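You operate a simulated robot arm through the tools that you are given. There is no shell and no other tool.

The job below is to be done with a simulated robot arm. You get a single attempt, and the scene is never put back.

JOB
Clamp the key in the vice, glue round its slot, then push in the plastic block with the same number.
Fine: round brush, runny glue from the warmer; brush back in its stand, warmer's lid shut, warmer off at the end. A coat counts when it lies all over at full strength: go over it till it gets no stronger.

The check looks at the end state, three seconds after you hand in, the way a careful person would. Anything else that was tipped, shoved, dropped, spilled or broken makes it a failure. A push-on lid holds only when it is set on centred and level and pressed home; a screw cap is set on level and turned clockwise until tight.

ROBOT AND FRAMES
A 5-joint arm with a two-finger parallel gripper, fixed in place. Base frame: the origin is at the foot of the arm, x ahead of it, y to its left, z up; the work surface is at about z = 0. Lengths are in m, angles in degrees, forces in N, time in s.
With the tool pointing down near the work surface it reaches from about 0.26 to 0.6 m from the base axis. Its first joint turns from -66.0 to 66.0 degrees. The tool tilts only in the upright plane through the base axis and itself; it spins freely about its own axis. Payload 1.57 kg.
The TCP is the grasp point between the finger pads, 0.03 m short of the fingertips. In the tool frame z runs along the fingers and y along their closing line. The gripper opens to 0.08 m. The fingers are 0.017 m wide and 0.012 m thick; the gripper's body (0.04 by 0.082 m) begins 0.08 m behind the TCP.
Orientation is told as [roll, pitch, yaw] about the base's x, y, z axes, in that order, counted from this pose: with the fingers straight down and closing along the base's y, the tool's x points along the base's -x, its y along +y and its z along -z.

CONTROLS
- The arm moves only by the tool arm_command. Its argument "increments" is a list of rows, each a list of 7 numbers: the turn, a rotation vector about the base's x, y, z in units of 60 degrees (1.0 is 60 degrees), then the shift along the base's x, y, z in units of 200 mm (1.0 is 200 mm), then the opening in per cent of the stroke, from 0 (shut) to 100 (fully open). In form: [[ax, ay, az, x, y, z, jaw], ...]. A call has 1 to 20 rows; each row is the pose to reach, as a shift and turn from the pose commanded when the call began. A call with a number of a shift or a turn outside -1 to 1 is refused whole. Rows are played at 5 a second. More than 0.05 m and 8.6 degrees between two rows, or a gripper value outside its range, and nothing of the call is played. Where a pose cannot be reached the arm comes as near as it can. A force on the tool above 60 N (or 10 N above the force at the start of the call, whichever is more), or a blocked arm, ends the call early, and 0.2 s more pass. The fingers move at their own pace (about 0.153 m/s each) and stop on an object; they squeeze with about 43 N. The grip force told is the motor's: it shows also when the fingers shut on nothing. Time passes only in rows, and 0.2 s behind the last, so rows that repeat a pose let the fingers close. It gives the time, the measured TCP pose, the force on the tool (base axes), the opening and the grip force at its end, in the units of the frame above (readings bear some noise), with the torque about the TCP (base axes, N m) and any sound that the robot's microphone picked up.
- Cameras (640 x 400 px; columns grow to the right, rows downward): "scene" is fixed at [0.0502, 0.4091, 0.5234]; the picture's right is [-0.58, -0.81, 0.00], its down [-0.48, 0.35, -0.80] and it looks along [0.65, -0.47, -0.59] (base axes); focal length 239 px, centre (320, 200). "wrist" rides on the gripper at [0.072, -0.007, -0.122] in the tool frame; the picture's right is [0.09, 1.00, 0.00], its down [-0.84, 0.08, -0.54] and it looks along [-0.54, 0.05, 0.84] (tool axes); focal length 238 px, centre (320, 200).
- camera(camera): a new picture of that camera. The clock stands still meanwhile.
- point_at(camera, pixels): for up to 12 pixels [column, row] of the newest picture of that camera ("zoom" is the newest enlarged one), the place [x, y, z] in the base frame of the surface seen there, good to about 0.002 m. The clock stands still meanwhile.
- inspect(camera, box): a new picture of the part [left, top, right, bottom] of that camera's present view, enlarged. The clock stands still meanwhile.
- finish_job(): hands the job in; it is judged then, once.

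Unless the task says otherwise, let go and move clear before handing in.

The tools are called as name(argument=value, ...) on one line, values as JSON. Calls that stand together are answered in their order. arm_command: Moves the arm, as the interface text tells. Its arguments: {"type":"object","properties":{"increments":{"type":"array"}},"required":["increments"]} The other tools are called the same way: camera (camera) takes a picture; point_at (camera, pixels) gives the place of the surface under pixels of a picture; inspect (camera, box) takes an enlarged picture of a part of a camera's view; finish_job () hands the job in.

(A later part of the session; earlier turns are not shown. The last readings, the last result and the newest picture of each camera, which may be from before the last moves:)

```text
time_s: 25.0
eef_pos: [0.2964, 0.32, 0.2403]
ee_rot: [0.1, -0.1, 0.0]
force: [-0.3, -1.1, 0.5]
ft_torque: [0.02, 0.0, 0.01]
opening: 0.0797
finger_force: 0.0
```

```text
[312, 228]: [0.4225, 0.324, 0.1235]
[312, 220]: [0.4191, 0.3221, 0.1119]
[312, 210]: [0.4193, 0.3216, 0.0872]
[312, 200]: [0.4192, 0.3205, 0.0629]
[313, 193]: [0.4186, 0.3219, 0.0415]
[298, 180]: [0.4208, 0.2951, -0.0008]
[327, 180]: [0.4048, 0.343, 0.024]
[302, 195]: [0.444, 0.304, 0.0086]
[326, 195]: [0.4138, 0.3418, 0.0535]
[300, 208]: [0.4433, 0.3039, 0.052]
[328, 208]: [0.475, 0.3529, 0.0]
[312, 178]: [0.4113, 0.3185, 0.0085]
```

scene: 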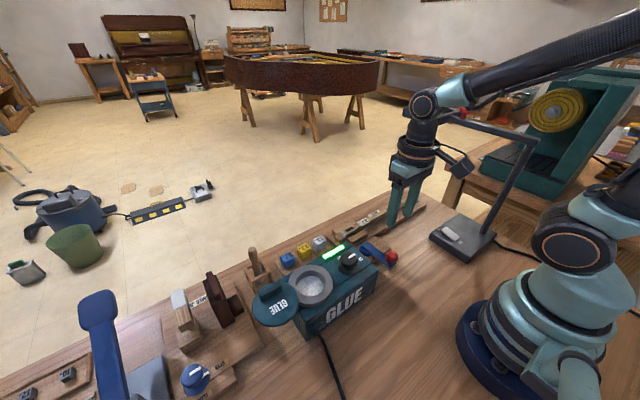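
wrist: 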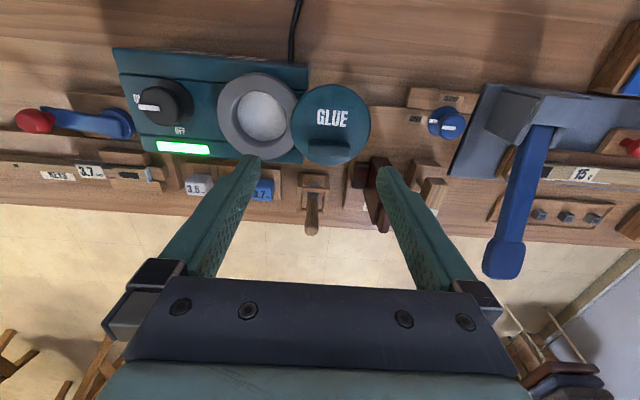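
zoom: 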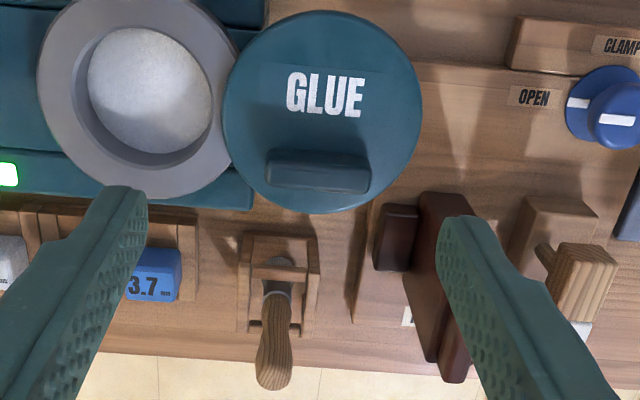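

The brush stands upright in its stand: handle axis about (0.426, 0.322), top z 0.125, bristles down. I'll look closely at the brush from the scene camera and at the glue state.

inspect(camera="scene", box=[235, 240, 295, 290])

inspect(camera="scene", box=[285, 255, 345, 305])

inspect(camera="wrist", box=[210, 60, 380, 170])

```text
8.00 times, centred on (265, 265) of scene
```

zoom: 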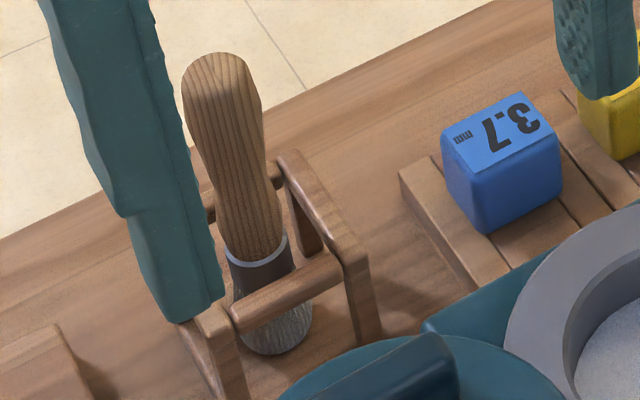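

```text
8.00 times, centred on (315, 280) of scene
```

zoom: 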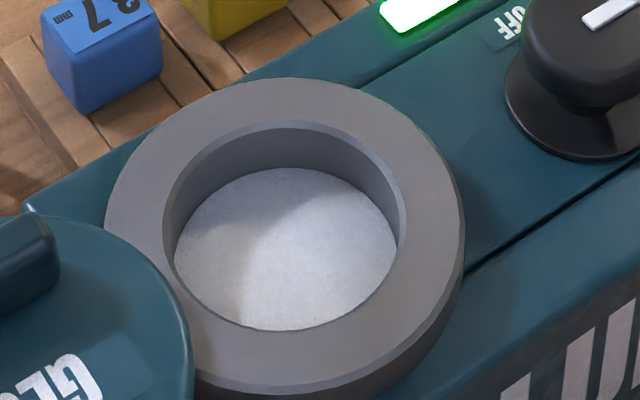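

```text
3.64 times, centred on (295, 115) of wrist
```

zoom: 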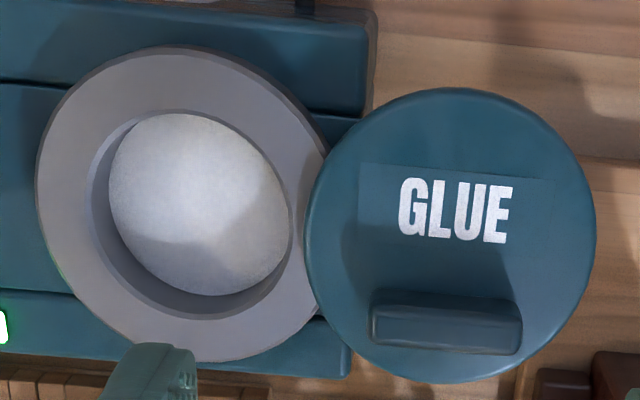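

The glue still looks pale and solid. I'll check how the lid is attached with close views around px (290,315) in the scene picture.

inspect(camera="scene", box=[245, 280, 315, 340])

point_at(camera="zoom", pixels=[[100, 100], [200, 150], [400, 150], [470, 250], [300, 350], [150, 330], [60, 230], [500, 330], [540, 380], [360, 380], [440, 100], [250, 90]])

camera(camera="scene")

```text
6.67 times, centred on (280, 310) of scene
```

zoom: 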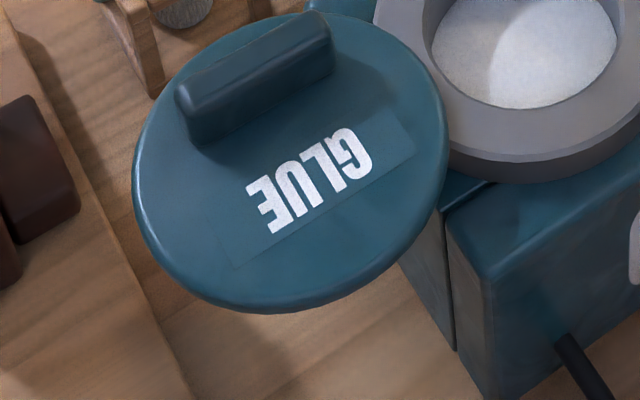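

```text
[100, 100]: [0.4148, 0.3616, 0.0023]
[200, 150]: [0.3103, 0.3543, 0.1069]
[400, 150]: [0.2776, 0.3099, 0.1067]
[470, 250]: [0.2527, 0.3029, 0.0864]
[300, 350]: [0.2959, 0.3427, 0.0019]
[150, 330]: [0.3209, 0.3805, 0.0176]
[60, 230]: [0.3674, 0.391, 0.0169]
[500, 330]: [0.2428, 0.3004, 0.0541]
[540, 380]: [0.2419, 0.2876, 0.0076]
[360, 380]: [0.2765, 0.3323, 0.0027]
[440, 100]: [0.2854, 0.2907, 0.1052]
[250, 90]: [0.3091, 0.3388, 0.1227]
```

```text
taken
```

scene: 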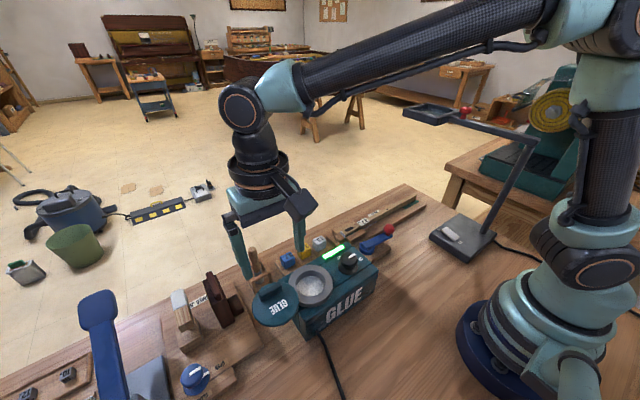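

The lid is held out past the warmer's end (y 0.294–0.368) on some hidden pivot; I'll find that out later. Now I'll measure the brush handle edges and neighbours before gripping.

inspect(camera="wrist", box=[285, 160, 385, 240])

point_at(camera="zoom", pixels=[[175, 430], [150, 400], [195, 400], [172, 370], [155, 370], [190, 370], [170, 330], [185, 150], [105, 150], [180, 220], [110, 250], [230, 250]])

point_at(camera="wrist", pixels=[[362, 175], [360, 185], [376, 190], [378, 222], [376, 165], [410, 175], [432, 195]])

```text
5.00 times, centred on (335, 200) of wrist
```

zoom: 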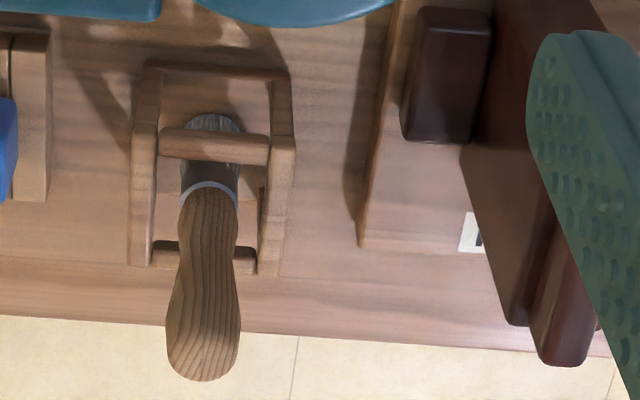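

```text
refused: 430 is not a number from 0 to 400
```

```text
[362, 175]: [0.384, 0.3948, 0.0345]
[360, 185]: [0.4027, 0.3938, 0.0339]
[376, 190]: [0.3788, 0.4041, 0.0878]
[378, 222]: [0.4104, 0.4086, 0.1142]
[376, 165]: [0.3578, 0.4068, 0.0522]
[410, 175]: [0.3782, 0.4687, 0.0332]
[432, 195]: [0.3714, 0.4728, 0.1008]
```

point_at(camera="zoom", pixels=[[200, 370], [172, 340], [236, 335], [205, 330], [205, 280], [185, 260], [235, 260], [210, 230], [210, 175], [190, 175], [235, 175], [215, 125]])

point_at(camera="zoom", pixels=[[215, 145], [170, 145], [260, 150], [145, 110], [282, 120], [145, 200], [275, 200], [162, 258], [245, 260], [140, 75], [280, 75], [212, 118]])

```text
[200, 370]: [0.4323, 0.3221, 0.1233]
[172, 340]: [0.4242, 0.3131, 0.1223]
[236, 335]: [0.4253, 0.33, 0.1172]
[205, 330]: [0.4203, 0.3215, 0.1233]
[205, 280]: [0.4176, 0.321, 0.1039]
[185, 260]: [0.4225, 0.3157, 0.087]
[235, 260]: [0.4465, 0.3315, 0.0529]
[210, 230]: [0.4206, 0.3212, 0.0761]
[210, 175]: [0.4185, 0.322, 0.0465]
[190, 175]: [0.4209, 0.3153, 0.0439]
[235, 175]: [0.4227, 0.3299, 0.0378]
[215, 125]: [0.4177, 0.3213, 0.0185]
```

```text
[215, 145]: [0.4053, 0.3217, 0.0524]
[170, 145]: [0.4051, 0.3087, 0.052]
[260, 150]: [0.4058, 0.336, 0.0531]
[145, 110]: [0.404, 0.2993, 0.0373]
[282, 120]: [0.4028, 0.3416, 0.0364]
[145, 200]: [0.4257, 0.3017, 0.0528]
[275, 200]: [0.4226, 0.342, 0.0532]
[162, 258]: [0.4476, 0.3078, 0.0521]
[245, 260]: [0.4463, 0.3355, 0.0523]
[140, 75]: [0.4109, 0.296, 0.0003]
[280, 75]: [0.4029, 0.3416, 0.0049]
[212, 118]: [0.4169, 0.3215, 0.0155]
```

Handle axis is (0.4265, 0.3217), top z 0.1235, bulb 17 mm wide; stand bars are at z 0.053. I'll move above it and descend with the fingers part open.

arm_command(increments=[[0, 0, 0, 0.2, 0, 0, 60], [0, 0, 0, 0.4, 0.004, -0.05, 60], [0, 0, 0, 0.6, 0.0085, -0.1, 60], [0, 0, 0, 0.65, 0.0085, -0.2, 60], [0, 0, 0, 0.65, 0.0085, -0.2, 60]])

camera(camera="wrist")

inspect(camera="scene", box=[220, 200, 320, 310])

```text
time_s: 26.2
eef_pos: [0.4254, 0.3223, 0.2024]
ee_rot: [0.1, -0.1, 0.1]
force: [0.2, 0.0, -0.3]
ft_torque: [0.0, -0.01, -0.03]
opening: 0.0481
finger_force: 0.0
```

```text
taken
```

wrist: 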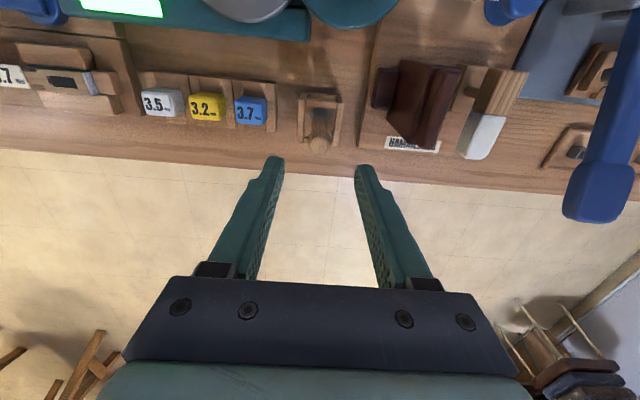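

```text
3.64 times, centred on (270, 255) of scene
```

zoom: 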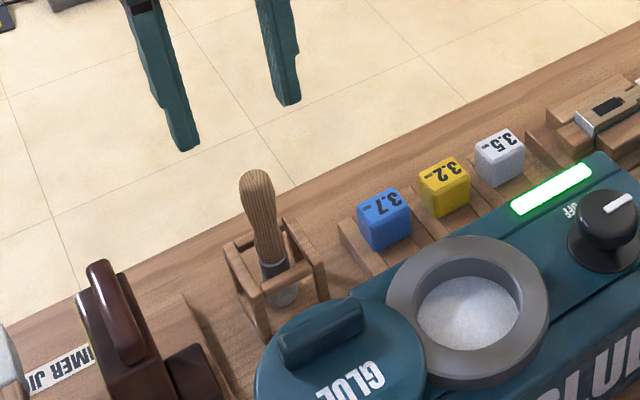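

The handle top shows at px (319,143), centred between the fingers. I'll verify its place, along with the blocks.

point_at(camera="wrist", pixels=[[319, 143], [310, 143], [328, 143], [319, 138], [319, 150], [319, 130], [251, 115], [251, 103], [240, 112], [263, 112], [251, 124], [280, 115]])

```text
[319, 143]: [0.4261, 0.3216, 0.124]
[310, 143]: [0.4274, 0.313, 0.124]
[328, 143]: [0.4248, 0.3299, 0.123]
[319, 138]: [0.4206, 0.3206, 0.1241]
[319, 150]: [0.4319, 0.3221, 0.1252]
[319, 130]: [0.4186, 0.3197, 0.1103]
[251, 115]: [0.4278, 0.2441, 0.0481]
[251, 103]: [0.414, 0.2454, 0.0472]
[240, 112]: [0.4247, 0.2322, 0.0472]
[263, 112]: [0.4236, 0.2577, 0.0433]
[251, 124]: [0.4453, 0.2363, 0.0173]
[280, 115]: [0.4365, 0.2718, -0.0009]
```

Handle top centre (0.426, 0.3215) agrees. Descending to z 0.103 and closing on the handle.

arm_command(increments=[[0, 0, 0, 0.004, -0.003, -0.15, 60], [0, 0, 0, 0.004, -0.003, -0.3, 60], [0, 0, 0, 0.004, -0.003, -0.42, 60], [0, 0, 0, 0.004, -0.003, -0.49, 60], [0, 0, 0, 0.004, -0.003, -0.49, 60], [0, 0, 0, 0.004, -0.003, -0.49, 10], [0, 0, 0, 0.004, -0.003, -0.49, 10], [0, 0, 0, 0.004, -0.003, -0.49, 10]])

inspect(camera="scene", box=[230, 215, 310, 295])

camera(camera="wrist")

```text
time_s: 28.0
eef_pos: [0.4281, 0.3212, 0.1041]
ee_rot: [0.1, -0.1, -0.1]
force: [0.3, 0.5, 0.8]
ft_torque: [0.0, -0.03, -0.01]
opening: 0.0195
finger_force: 33.7
```

```text
5.00 times, centred on (270, 255) of scene
```

zoom: 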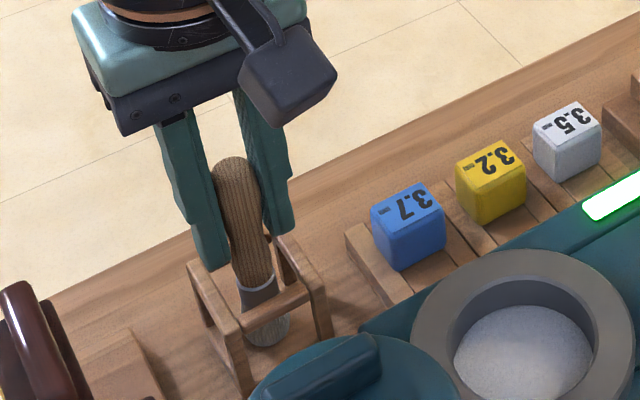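

```text
taken
```

wrist: 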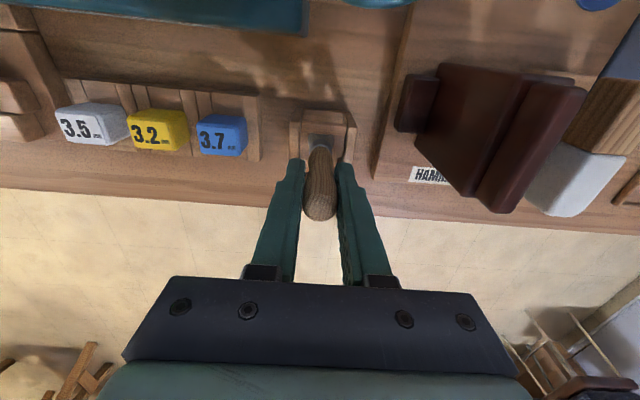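

The fingers close on the handle at 19.5 mm. I'll let the grip settle and then lift straight up.

arm_command(increments=[[0, 0, 0, 0, 0, 0, 5], [0, 0, 0, 0, 0, 0, 5], [0, 0, 0, 0, 0, 0.05, 5], [0, 0, 0, 0, 0, 0.15, 5], [0, 0, 0, 0, 0, 0.3, 5], [0, 0, 0, 0, 0, 0.45, 5], [0, 0, 0, 0, 0, 0.55, 5], [0, 0, 0, 0, 0, 0.55, 5]])

inspect(camera="scene", box=[210, 160, 350, 310])

camera(camera="wrist")

```text
time_s: 29.8
eef_pos: [0.4281, 0.3206, 0.2139]
ee_rot: [0.1, -0.2, 0.0]
force: [-0.1, -0.2, -0.1]
ft_torque: [0.02, 0.02, 0.0]
opening: 0.0193
finger_force: 33.3
```

```text
2.67 times, centred on (280, 235) of scene
```

zoom: 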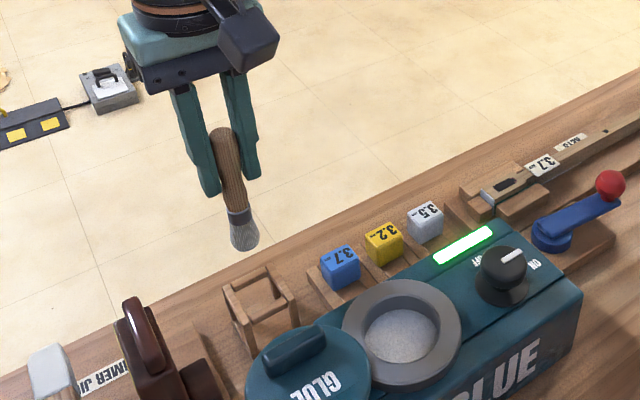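

```text
taken
```

wrist: 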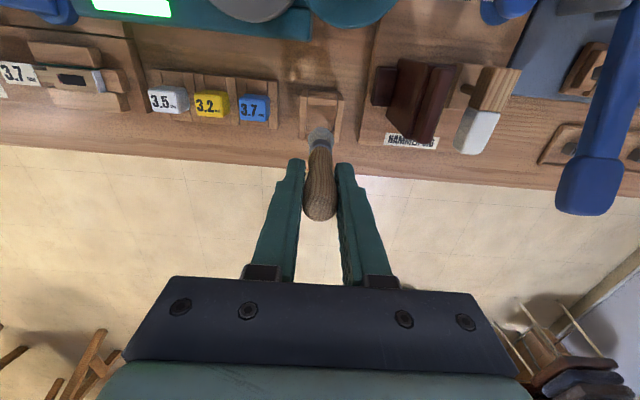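

The brush is up, held straight, and the glue looks a bit greyer. I'll measure the bristle tip relative to the TCP and inspect the glue.

point_at(camera="zoom", pixels=[[245, 244], [232, 244], [257, 238], [240, 215], [228, 135], [227, 180]])

inspect(camera="scene", box=[285, 255, 345, 305])

inspect(camera="scene", box=[240, 200, 290, 260])

```text
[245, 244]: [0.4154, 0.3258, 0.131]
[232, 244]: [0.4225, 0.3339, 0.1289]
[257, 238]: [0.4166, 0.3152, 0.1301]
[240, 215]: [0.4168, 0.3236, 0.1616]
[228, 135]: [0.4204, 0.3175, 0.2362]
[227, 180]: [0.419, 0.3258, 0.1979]
```

```text
8.00 times, centred on (315, 280) of scene
```

zoom: 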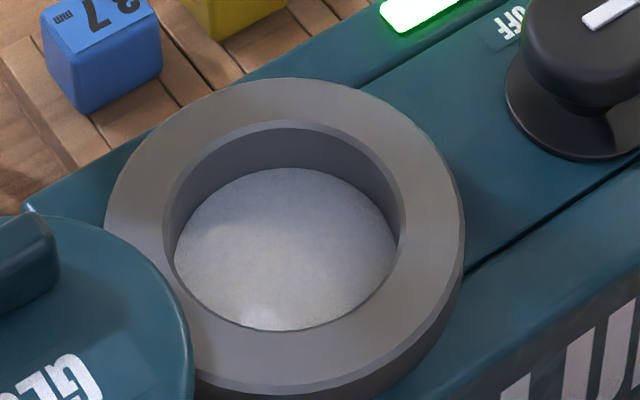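

```text
6.67 times, centred on (265, 230) of scene
```

zoom: 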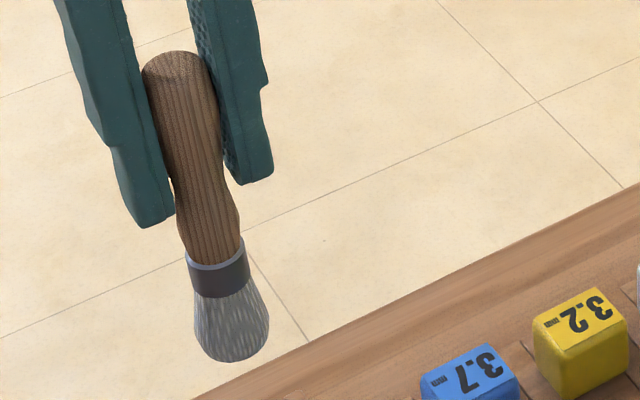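

The glue has turned partly translucent, so it is melting slowly. I'll carry the brush above the pot and wait there.

arm_command(increments=[[0, 0, 0, -0.1, -0.05, 0.15, 5], [0, 0, 0, -0.25, -0.12, 0.15, 5], [0, 0, 0, -0.4, -0.2, 0.15, 5], [0, 0, 0, -0.55, -0.28, 0.15, 5], [0, 0, 0, -0.65, -0.34, 0.15, 5], [0, 0, 0, -0.685, -0.348, 0.15, 5], [0, 0, 0, -0.685, -0.348, 0.15, 5], [0, 0, 0, -0.685, -0.348, 0.15, 5], [0, 0, 0, -0.685, -0.348, 0.15, 5], [0, 0, 0, -0.685, -0.348, 0.15, 5], [0, 0, 0, -0.685, -0.348, 0.15, 5], [0, 0, 0, -0.685, -0.348, 0.15, 5], [0, 0, 0, -0.685, -0.348, 0.15, 5], [0, 0, 0, -0.685, -0.348, 0.15, 5], [0, 0, 0, -0.685, -0.348, 0.15, 5], [0, 0, 0, -0.685, -0.348, 0.15, 5], [0, 0, 0, -0.685, -0.348, 0.15, 5], [0, 0, 0, -0.685, -0.348, 0.15, 5], [0, 0, 0, -0.685, -0.348, 0.15, 5], [0, 0, 0, -0.685, -0.348, 0.15, 5]])

camera(camera="wrist")

inspect(camera="scene", box=[250, 200, 370, 310])

```text
time_s: 34.0
eef_pos: [0.2908, 0.2524, 0.2444]
ee_rot: [0.1, -0.1, 0.0]
force: [0.1, 0.0, -1.2]
ft_torque: [0.0, 0.01, 0.03]
opening: 0.0194
finger_force: 33.7
```

```text
taken
```

wrist: 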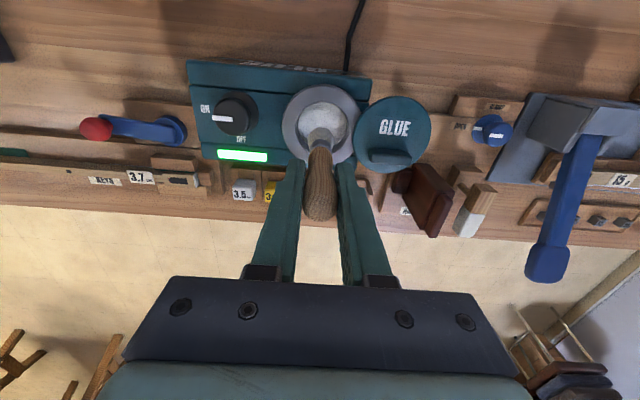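

```text
3.64 times, centred on (310, 255) of scene
```

zoom: 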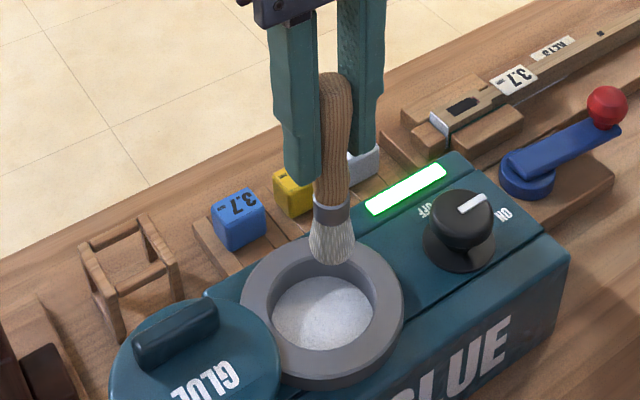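

The brush hangs over the pot and the glue still looks pale. I'll wait in place and watch it.

arm_command(increments=[[0, 0, 0, 0, 0, 0, 5], [0, 0, 0, 0, 0, 0, 5], [0, 0, 0, 0, 0, 0, 5], [0, 0, 0, 0, 0, 0, 5], [0, 0, 0, 0, 0, 0, 5], [0, 0, 0, 0, 0, 0, 5], [0, 0, 0, 0, 0, 0, 5], [0, 0, 0, 0, 0, 0, 5], [0, 0, 0, 0, 0, 0, 5], [0, 0, 0, 0, 0, 0, 5], [0, 0, 0, 0, 0, 0, 5], [0, 0, 0, 0, 0, 0, 5], [0, 0, 0, 0, 0, 0, 5], [0, 0, 0, 0, 0, 0, 5], [0, 0, 0, 0, 0, 0, 5], [0, 0, 0, 0, 0, 0, 5], [0, 0, 0, 0, 0, 0, 5], [0, 0, 0, 0, 0, 0, 5], [0, 0, 0, 0, 0, 0, 5], [0, 0, 0, 0, 0, 0, 5]])

arm_command(increments=[[0, 0, 0, 0, 0, 0, 5], [0, 0, 0, 0, 0, 0, 5], [0, 0, 0, 0, 0, 0, 5], [0, 0, 0, 0, 0, 0, 5], [0, 0, 0, 0, 0, 0, 5], [0, 0, 0, 0, 0, 0, 5], [0, 0, 0, 0, 0, 0, 5], [0, 0, 0, 0, 0, 0, 5], [0, 0, 0, 0, 0, 0, 5], [0, 0, 0, 0, 0, 0, 5], [0, 0, 0, 0, 0, 0, 5], [0, 0, 0, 0, 0, 0, 5], [0, 0, 0, 0, 0, 0, 5], [0, 0, 0, 0, 0, 0, 5], [0, 0, 0, 0, 0, 0, 5], [0, 0, 0, 0, 0, 0, 5], [0, 0, 0, 0, 0, 0, 5], [0, 0, 0, 0, 0, 0, 5], [0, 0, 0, 0, 0, 0, 5], [0, 0, 0, 0, 0, 0, 5]])

inspect(camera="scene", box=[250, 200, 370, 310])

inspect(camera="wrist", box=[190, 60, 450, 230])

```text
time_s: 38.2
eef_pos: [0.2902, 0.2518, 0.243]
ee_rot: [0.1, -0.2, 0.1]
force: [-0.5, 0.4, -0.8]
ft_torque: [0.0, -0.02, 0.06]
opening: 0.019
finger_force: 32.9
```

```text
time_s: 42.4
eef_pos: [0.2913, 0.2516, 0.2436]
ee_rot: [0.1, -0.1, 0.0]
force: [0.1, -0.9, -1.2]
ft_torque: [-0.02, -0.01, 0.0]
opening: 0.0193
finger_force: 32.8
```

```text
3.64 times, centred on (310, 255) of scene
```

zoom: 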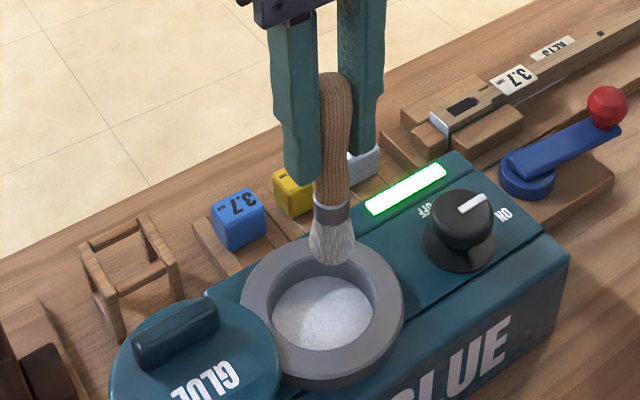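

```text
2.35 times, centred on (320, 145) of wrist
```

zoom: 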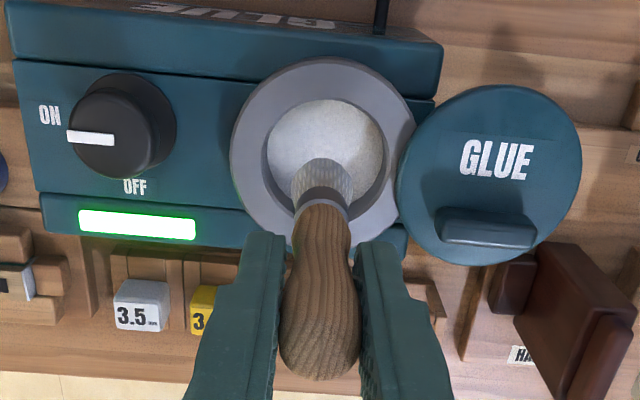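

No clear change between 34 s and 42 s. I'll view the glue surface at high magnification for gloss.

inspect(camera="scene", box=[295, 265, 335, 300])

inspect(camera="wrist", box=[275, 80, 365, 150])

point_at(camera="zoom", pixels=[[320, 150], [250, 200], [400, 200], [300, 120]])

```text
11.43 times, centred on (315, 282) of scene
```

zoom: 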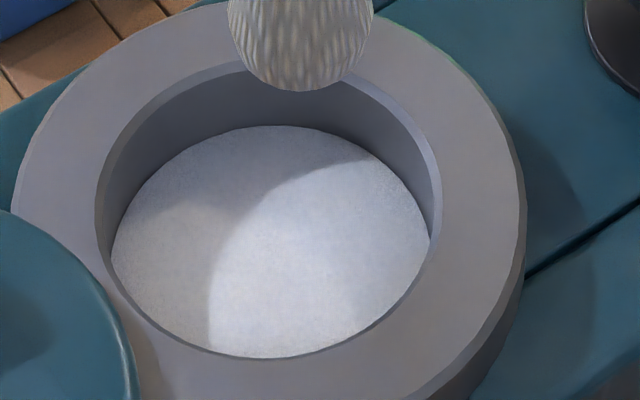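

```text
5.71 times, centred on (320, 115) of wrist
```

zoom: 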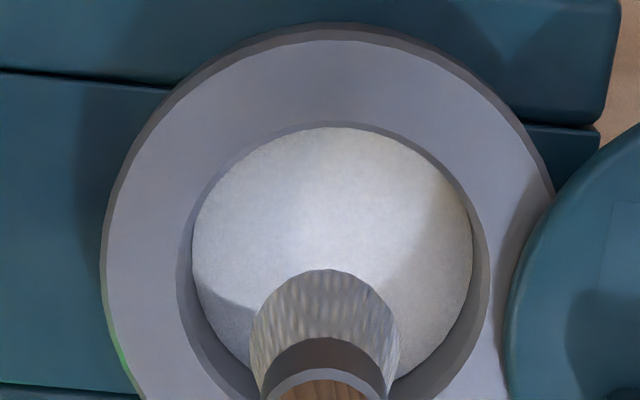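

```text
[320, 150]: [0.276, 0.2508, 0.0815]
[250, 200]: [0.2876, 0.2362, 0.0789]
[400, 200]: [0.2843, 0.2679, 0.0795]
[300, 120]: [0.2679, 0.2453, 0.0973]
```

The surface still looks matte white. There's no hurry, so I'll keep waiting and check again.

arm_command(increments=[[0, 0, 0, 0, 0, 0, 5], [0, 0, 0, 0, 0, 0, 5], [0, 0, 0, 0, 0, 0, 5], [0, 0, 0, 0, 0, 0, 5], [0, 0, 0, 0, 0, 0, 5], [0, 0, 0, 0, 0, 0, 5], [0, 0, 0, 0, 0, 0, 5], [0, 0, 0, 0, 0, 0, 5], [0, 0, 0, 0, 0, 0, 5], [0, 0, 0, 0, 0, 0, 5], [0, 0, 0, 0, 0, 0, 5], [0, 0, 0, 0, 0, 0, 5], [0, 0, 0, 0, 0, 0, 5], [0, 0, 0, 0, 0, 0, 5], [0, 0, 0, 0, 0, 0, 5], [0, 0, 0, 0, 0, 0, 5], [0, 0, 0, 0, 0, 0, 5], [0, 0, 0, 0, 0, 0, 5], [0, 0, 0, 0, 0, 0, 5], [0, 0, 0, 0, 0, 0, 5]])

arm_command(increments=[[0, 0, 0, 0, 0, 0, 5], [0, 0, 0, 0, 0, 0, 5], [0, 0, 0, 0, 0, 0, 5], [0, 0, 0, 0, 0, 0, 5], [0, 0, 0, 0, 0, 0, 5], [0, 0, 0, 0, 0, 0, 5], [0, 0, 0, 0, 0, 0, 5], [0, 0, 0, 0, 0, 0, 5], [0, 0, 0, 0, 0, 0, 5], [0, 0, 0, 0, 0, 0, 5], [0, 0, 0, 0, 0, 0, 5], [0, 0, 0, 0, 0, 0, 5], [0, 0, 0, 0, 0, 0, 5], [0, 0, 0, 0, 0, 0, 5], [0, 0, 0, 0, 0, 0, 5], [0, 0, 0, 0, 0, 0, 5], [0, 0, 0, 0, 0, 0, 5], [0, 0, 0, 0, 0, 0, 5], [0, 0, 0, 0, 0, 0, 5], [0, 0, 0, 0, 0, 0, 5]])

arm_command(increments=[[0, 0, 0, 0, 0, 0, 5], [0, 0, 0, 0, 0, 0, 5], [0, 0, 0, 0, 0, 0, 5], [0, 0, 0, 0, 0, 0, 5], [0, 0, 0, 0, 0, 0, 5], [0, 0, 0, 0, 0, 0, 5], [0, 0, 0, 0, 0, 0, 5], [0, 0, 0, 0, 0, 0, 5], [0, 0, 0, 0, 0, 0, 5], [0, 0, 0, 0, 0, 0, 5], [0, 0, 0, 0, 0, 0, 5], [0, 0, 0, 0, 0, 0, 5], [0, 0, 0, 0, 0, 0, 5], [0, 0, 0, 0, 0, 0, 5], [0, 0, 0, 0, 0, 0, 5], [0, 0, 0, 0, 0, 0, 5], [0, 0, 0, 0, 0, 0, 5], [0, 0, 0, 0, 0, 0, 5], [0, 0, 0, 0, 0, 0, 5], [0, 0, 0, 0, 0, 0, 5]])

inspect(camera="scene", box=[295, 265, 335, 300])

inspect(camera="wrist", box=[190, 60, 450, 230])

```text
time_s: 46.6
eef_pos: [0.2905, 0.2514, 0.243]
ee_rot: [0.0, -0.1, 0.0]
force: [0.5, 1.0, -0.2]
ft_torque: [-0.04, -0.02, 0.03]
opening: 0.0194
finger_force: 32.7
```

```text
time_s: 50.8
eef_pos: [0.2914, 0.2512, 0.2436]
ee_rot: [0.1, -0.1, -0.1]
force: [-0.2, -0.6, 0.0]
ft_torque: [-0.01, 0.01, -0.01]
opening: 0.0192
finger_force: 32.8
```

```text
time_s: 55.0
eef_pos: [0.2903, 0.2522, 0.2437]
ee_rot: [-0.1, -0.1, 0.0]
force: [0.0, 0.1, -1.4]
ft_torque: [-0.01, 0.0, -0.03]
opening: 0.0193
finger_force: 33.2
```

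```text
11.43 times, centred on (315, 282) of scene
```

zoom: 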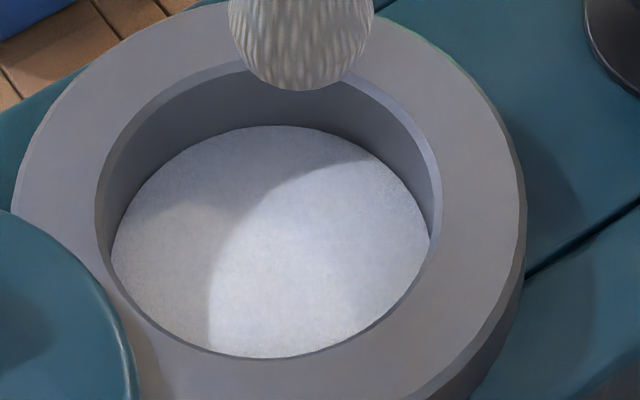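

```text
2.35 times, centred on (320, 145) of wrist
```

zoom: 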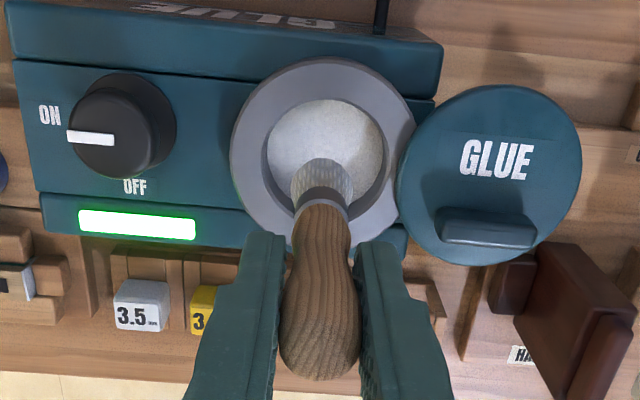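

The picture hasn't changed in 20 s, so looks may not tell. I'll measure the bristle tip and then lower it gently toward the surface (z 0.079), watching the force.

inspect(camera="scene", box=[300, 235, 350, 285])

point_at(camera="zoom", pixels=[[285, 300], [250, 280], [330, 290], [285, 230], [285, 180], [240, 230], [330, 230]])

```text
8.00 times, centred on (325, 260) of scene
```

zoom: 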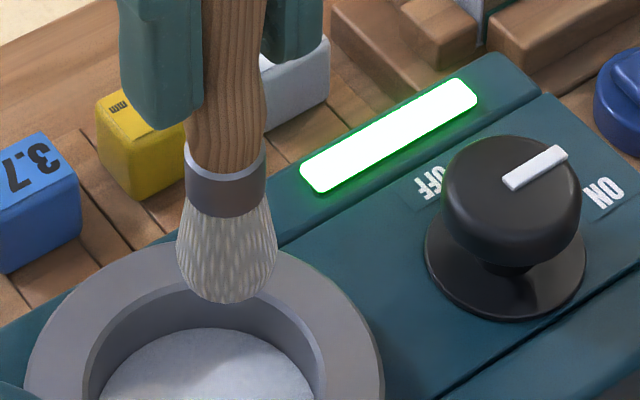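

```text
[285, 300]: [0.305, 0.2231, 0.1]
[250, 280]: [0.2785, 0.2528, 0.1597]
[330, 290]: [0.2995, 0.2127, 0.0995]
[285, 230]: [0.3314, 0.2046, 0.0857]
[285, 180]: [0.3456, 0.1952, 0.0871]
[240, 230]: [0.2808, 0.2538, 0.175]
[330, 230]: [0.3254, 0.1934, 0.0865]
```

point_at(camera="zoom", pixels=[[228, 300], [228, 297], [215, 298], [245, 297], [228, 290], [185, 270], [272, 265], [225, 190]])

```text
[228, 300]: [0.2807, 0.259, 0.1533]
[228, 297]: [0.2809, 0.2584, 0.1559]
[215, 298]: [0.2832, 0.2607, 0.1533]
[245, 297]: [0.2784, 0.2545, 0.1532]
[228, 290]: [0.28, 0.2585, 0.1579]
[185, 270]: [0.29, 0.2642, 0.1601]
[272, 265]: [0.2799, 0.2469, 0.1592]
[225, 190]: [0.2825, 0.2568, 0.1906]
```

Tip is 0.091 below the TCP. I'll lower until the bristles go about 5 mm below the glue surface and watch the force.

arm_command(increments=[[0, 0, 0, 0, 0, -0.15, 5], [0, 0, 0, 0, 0, -0.27, 5], [0, 0, 0, 0, 0, -0.34, 5], [0, 0, 0, 0, 0, -0.36, 5], [0, 0, 0, 0, 0, -0.375, 5], [0, 0, 0, 0, 0, -0.39, 5], [0, 0, 0, 0, 0, -0.39, 5]])

inspect(camera="scene", box=[280, 235, 350, 305])

inspect(camera="wrist", box=[190, 60, 450, 230])

```text
time_s: 56.6
eef_pos: [0.2903, 0.2512, 0.1636]
ee_rot: [0.2, -0.1, 0.1]
force: [-0.4, 1.2, 1.7]
ft_torque: [0.02, 0.08, -0.01]
opening: 0.0193
finger_force: 32.9
```

```text
5.71 times, centred on (315, 270) of scene
```

zoom: 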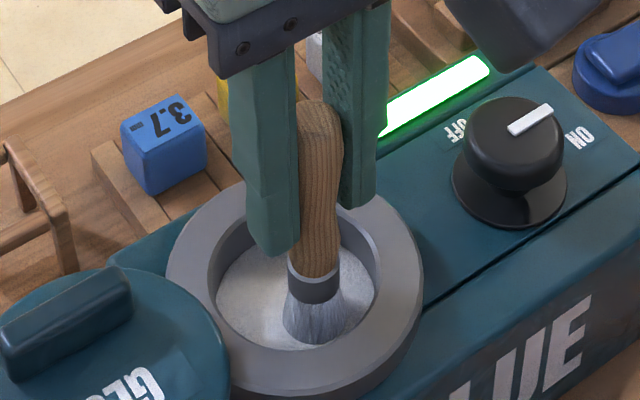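

```text
2.35 times, centred on (320, 145) of wrist
```

zoom: 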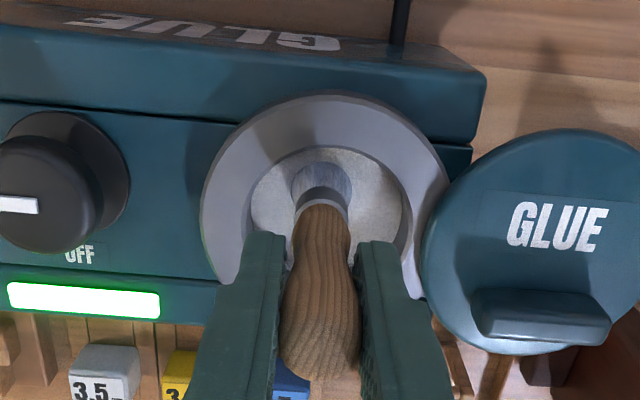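

Only about 1.7 N at 6 mm below the surface and the bristles have darkened, so the glue is soft. I'll lift and look at the bristles.

arm_command(increments=[[0, 0, 0, 0, 0, 0, 5], [0, 0, 0, 0, 0, 0.05, 5], [0, 0, 0, 0, 0, 0.12, 5], [0, 0, 0, 0, 0, 0.25, 5], [0, 0, 0, 0, 0, 0.39, 5], [0, 0, 0, 0, 0, 0.39, 5]])

inspect(camera="scene", box=[295, 235, 355, 295])

inspect(camera="wrist", box=[270, 80, 370, 150])

```text
time_s: 58.0
eef_pos: [0.2918, 0.2506, 0.2434]
ee_rot: [0.2, -0.1, 0.0]
force: [0.2, -0.3, -0.4]
ft_torque: [-0.02, -0.01, 0.04]
opening: 0.0194
finger_force: 33.0
```

```text
6.67 times, centred on (325, 265) of scene
```

zoom: 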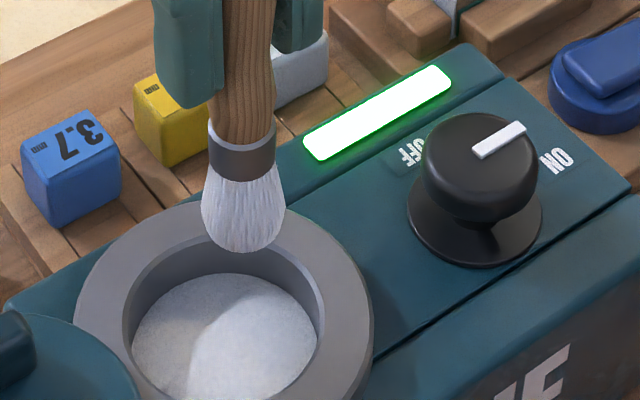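

```text
5.71 times, centred on (320, 115) of wrist
```

zoom: 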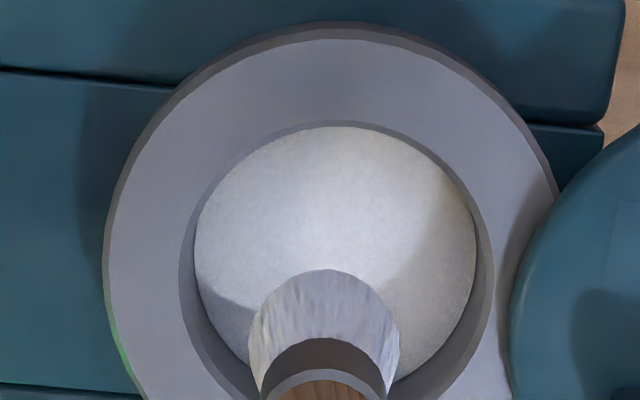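

The bristles are now coated white with glue. I'll re-measure the slot now that the key is clamped, before carrying the brush over.

inspect(camera="scene", box=[335, 212, 395, 252])

point_at(camera="zoom", pixels=[[118, 150], [180, 118], [203, 135], [140, 170], [160, 143], [205, 122], [90, 165], [235, 130], [195, 105], [130, 180], [215, 90], [100, 225]])

point_at(camera="zoom", pixels=[[160, 180], [240, 145], [100, 130], [150, 105], [180, 200], [260, 190], [190, 240], [300, 170], [60, 220], [60, 150], [140, 80], [330, 60]])

```text
10.00 times, centred on (365, 232) of scene
```

zoom: 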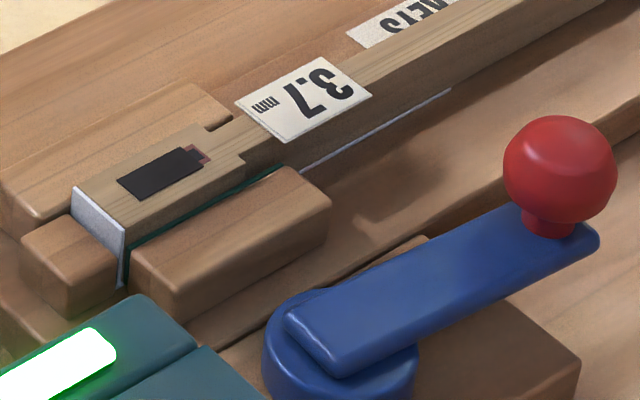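

```text
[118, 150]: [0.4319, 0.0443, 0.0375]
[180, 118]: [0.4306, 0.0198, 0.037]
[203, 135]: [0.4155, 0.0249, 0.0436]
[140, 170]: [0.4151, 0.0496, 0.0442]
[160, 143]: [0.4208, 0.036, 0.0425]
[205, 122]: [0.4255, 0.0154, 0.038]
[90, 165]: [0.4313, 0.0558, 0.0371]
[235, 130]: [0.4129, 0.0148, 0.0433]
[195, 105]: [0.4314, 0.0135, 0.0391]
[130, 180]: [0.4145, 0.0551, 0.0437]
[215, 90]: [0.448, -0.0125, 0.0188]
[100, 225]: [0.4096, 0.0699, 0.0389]
```

```text
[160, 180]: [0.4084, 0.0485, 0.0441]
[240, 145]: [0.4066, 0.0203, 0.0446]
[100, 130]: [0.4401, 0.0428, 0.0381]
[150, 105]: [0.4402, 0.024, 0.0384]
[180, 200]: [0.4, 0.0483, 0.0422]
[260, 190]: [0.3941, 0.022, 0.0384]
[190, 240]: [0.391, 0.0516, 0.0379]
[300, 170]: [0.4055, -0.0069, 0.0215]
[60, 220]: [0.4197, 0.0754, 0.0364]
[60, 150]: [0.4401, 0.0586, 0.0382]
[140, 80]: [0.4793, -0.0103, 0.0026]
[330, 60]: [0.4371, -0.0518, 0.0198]
```

I misjudged some rows there; the slot corners are nearer (118,180), (185,147), (205,160), (138,199). Measuring again.

point_at(camera="zoom", pixels=[[118, 180], [185, 147], [205, 160], [138, 199], [161, 172], [197, 152], [75, 188], [125, 224], [243, 160], [200, 122], [110, 200], [165, 200]])

```text
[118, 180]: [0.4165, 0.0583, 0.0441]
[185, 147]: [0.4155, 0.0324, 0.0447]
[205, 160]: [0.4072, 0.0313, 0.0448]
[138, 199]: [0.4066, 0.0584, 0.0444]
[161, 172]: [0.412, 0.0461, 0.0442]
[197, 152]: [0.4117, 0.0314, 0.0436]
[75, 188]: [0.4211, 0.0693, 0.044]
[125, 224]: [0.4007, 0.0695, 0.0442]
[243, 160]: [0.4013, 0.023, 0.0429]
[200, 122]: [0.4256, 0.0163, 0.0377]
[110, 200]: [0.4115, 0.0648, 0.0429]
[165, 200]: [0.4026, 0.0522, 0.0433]
```

The slot spans x 0.407–0.416, y 0.034–0.058 on a key head x 0.401–0.421, z 0.044. I'll carry the loaded brush high over to the key and check alignment before touching.

arm_command(increments=[[0, 0, 0, 0.08, -0.13, 0, 5], [0, 0, 0, 0.18, -0.3, 0, 5], [0, 0, 0, 0.3, -0.48, 0, 5], [0, 0, 0, 0.42, -0.66, 0, 5], [0, 0, 0, 0.52, -0.82, 0, 5], [0, 0, 0, 0.598, -0.945, -0.1, 5], [0, 0, 0, 0.598, -0.945, -0.25, 5], [0, 0, 0, 0.598, -0.945, -0.4, 5], [0, 0, 0, 0.598, -0.945, -0.4, 5]])

inspect(camera="scene", box=[320, 180, 420, 260])

camera(camera="wrist")

```text
time_s: 60.0
eef_pos: [0.4123, 0.0622, 0.1659]
ee_rot: [0.0, -0.2, 0.1]
force: [-0.5, -0.4, -1.1]
ft_torque: [0.0, 0.02, -0.01]
opening: 0.0193
finger_force: 33.2
```

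```text
5.00 times, centred on (370, 220) of scene
```

zoom: 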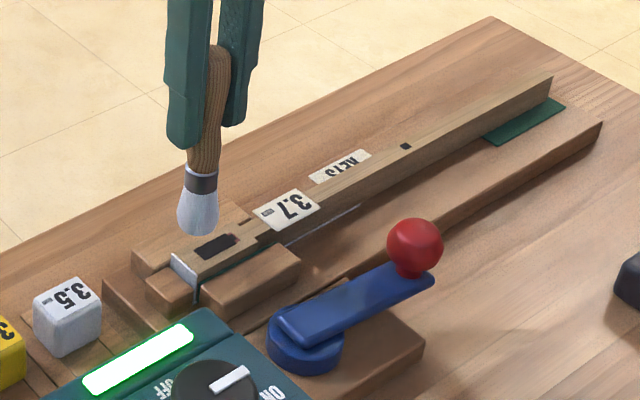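

```text
taken
```

wrist: 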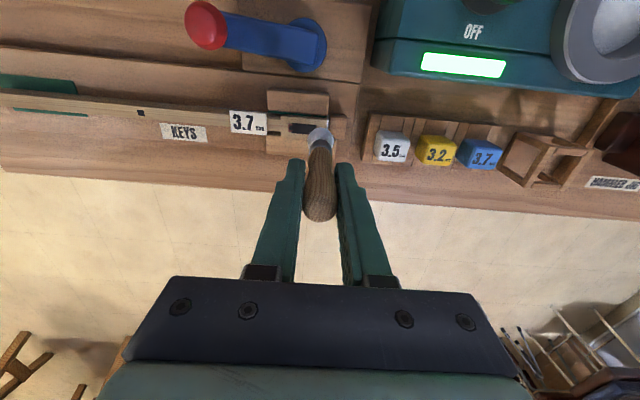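

The brush hangs above the key's end. Measuring its tip from both views.

point_at(camera="zoom", pixels=[[197, 232], [180, 215], [217, 212], [197, 215], [200, 190]])

point_at(camera="wrist", pixels=[[320, 130], [310, 135], [331, 135], [320, 137], [320, 128]])

```text
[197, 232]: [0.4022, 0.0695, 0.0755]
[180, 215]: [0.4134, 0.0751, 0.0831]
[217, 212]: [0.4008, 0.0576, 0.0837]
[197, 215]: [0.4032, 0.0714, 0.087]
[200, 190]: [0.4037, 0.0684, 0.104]
```

```text
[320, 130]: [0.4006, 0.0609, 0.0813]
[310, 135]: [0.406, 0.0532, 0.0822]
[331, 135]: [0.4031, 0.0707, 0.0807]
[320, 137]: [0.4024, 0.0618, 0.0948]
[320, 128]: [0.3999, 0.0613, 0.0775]
```

Tip bottom is z 0.075 at (0.4115, 0.062). I'll lower it to just press on the key and stroke along the slot and back.

arm_command(increments=[[0, 0, 0, 0, 0, -0.08, 5], [0, 0, 0, 0, 0, -0.14, 5], [0, 0, 0, 0, 0, -0.165, 5], [0, 0, 0, 0, -0.02, -0.168, 5], [0, 0, 0, 0, -0.045, -0.168, 5], [0, 0, 0, 0, -0.07, -0.168, 5], [0, 0, 0, 0, -0.095, -0.168, 5], [0, 0, 0, 0, -0.12, -0.168, 5], [0, 0, 0, 0, -0.145, -0.168, 5], [0, 0, 0, 0, -0.165, -0.168, 5], [0, 0, 0, 0, -0.165, -0.168, 5]])

inspect(camera="scene", box=[335, 212, 395, 252])

```text
time_s: 62.4
eef_pos: [0.4091, 0.0297, 0.1298]
ee_rot: [-0.1, -0.1, 0.1]
force: [0.1, 2.3, 14.6]
ft_torque: [0.16, -0.04, 0.0]
opening: 0.0191
finger_force: 33.5
```

```text
10.00 times, centred on (365, 232) of scene
```

zoom: 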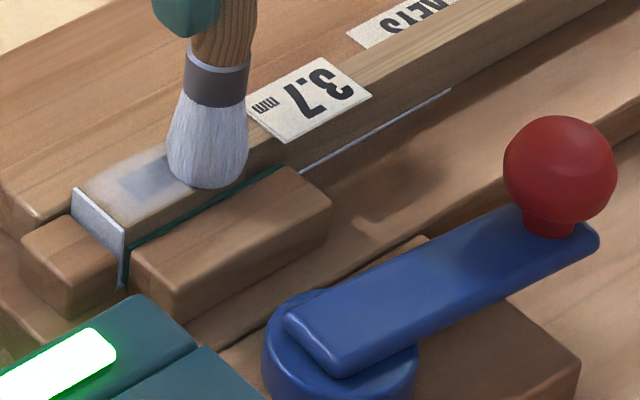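

A whitish coat is appearing on the key head around the slot (zoom 150,185). Force is 14.6 N, so I'll ease up 1 mm and stroke back and forth.

arm_command(increments=[[0, 0, 0, 0, 0, 0.006, 5], [0, 0, 0, 0, 0.025, 0.006, 5], [0, 0, 0, 0, 0.05, 0.006, 5], [0, 0, 0, 0, 0.075, 0.006, 5], [0, 0, 0, 0, 0.1, 0.006, 5], [0, 0, 0, 0, 0.125, 0.006, 5], [0, 0, 0, 0, 0.15, 0.006, 5], [0, 0, 0, 0, 0.175, 0.006, 5], [0, 0, 0, 0, 0.19, 0.006, 5], [0, 0, 0, 0, 0.175, 0.006, 5], [0, 0, 0, 0, 0.15, 0.006, 5], [0, 0, 0, 0, 0.125, 0.006, 5], [0, 0, 0, 0, 0.1, 0.006, 5], [0, 0, 0, 0, 0.075, 0.006, 5], [0, 0, 0, 0, 0.05, 0.006, 5], [0, 0, 0, 0, 0.025, 0.006, 5], [0, 0, 0, 0, 0, 0.006, 5]])

arm_command(increments=[[0, 0, 0, 0, 0, 0.05, 5], [0, 0, 0, 0, 0, 0.2, 5], [0, 0, 0, 0, -0.2, 0.35, 5], [0, 0, 0, 0, -0.4, 0.35, 5], [0, 0, 0, 0, -0.4, 0.35, 5]])

inspect(camera="scene", box=[335, 212, 395, 252])

inspect(camera="wrist", box=[290, 60, 540, 220])

```text
time_s: 66.0
eef_pos: [0.4098, 0.0287, 0.1303]
ee_rot: [0.0, -0.1, 0.0]
force: [0.7, 0.1, 0.2]
ft_torque: [0.01, 0.0, 0.04]
opening: 0.0191
finger_force: 32.8
```

```text
time_s: 67.2
eef_pos: [0.4081, -0.0511, 0.2002]
ee_rot: [0.0, -0.2, 0.1]
force: [0.7, 0.2, -1.3]
ft_torque: [0.0, 0.02, -0.02]
opening: 0.0188
finger_force: 33.0
```

```text
10.00 times, centred on (365, 232) of scene
```

zoom: 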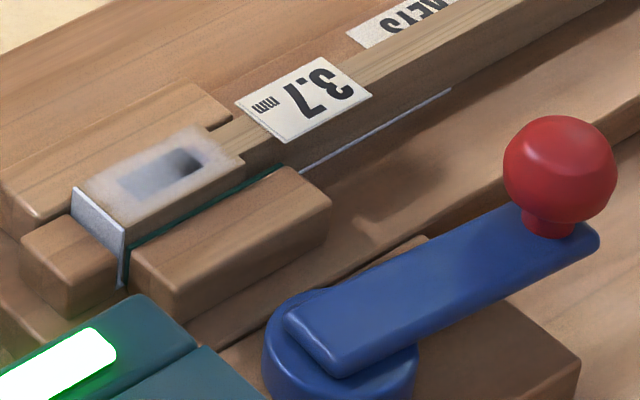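

```text
2.50 times, centred on (415, 140) of wrist
```

zoom: 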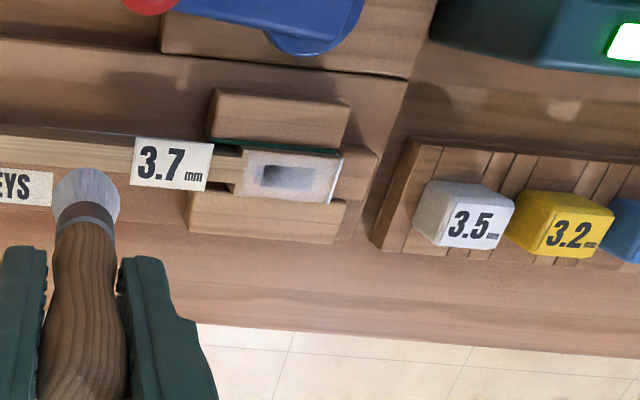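

The coat shows as a hazy patch round the slot, weaker toward the -y end (zoom 285,175). I'll look closely at it.

inspect(camera="wrist", box=[370, 95, 440, 145])

inspect(camera="scene", box=[338, 220, 370, 245])

inspect(camera="wrist", box=[280, 110, 360, 230])

```text
8.00 times, centred on (405, 120) of wrist
```

zoom: 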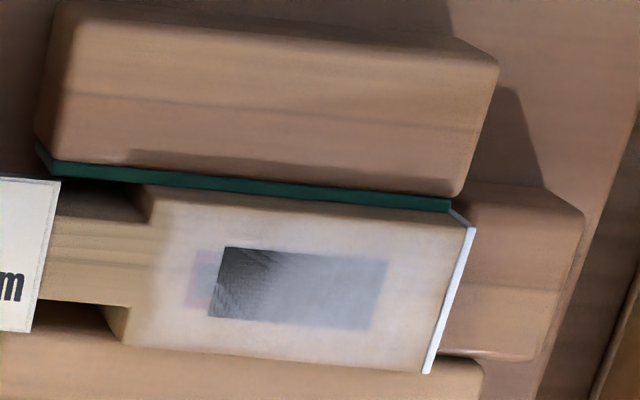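

```text
16.00 times, centred on (354, 232) of scene
```

zoom: 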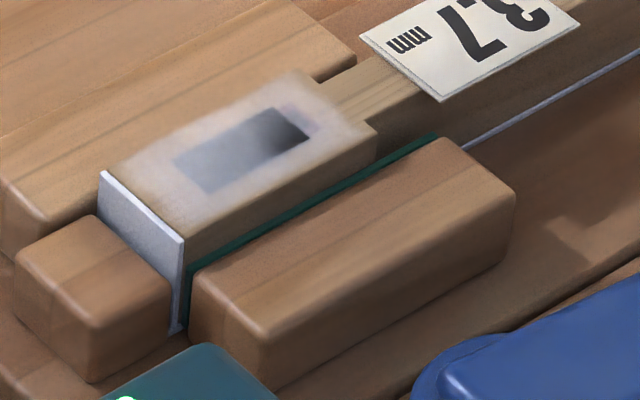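

```text
3.33 times, centred on (320, 170) of wrist
```

zoom: 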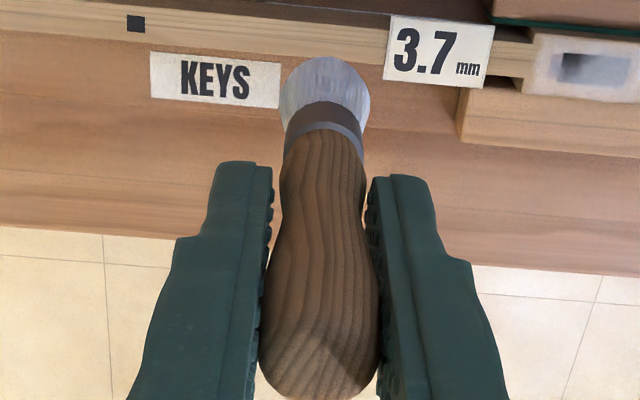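

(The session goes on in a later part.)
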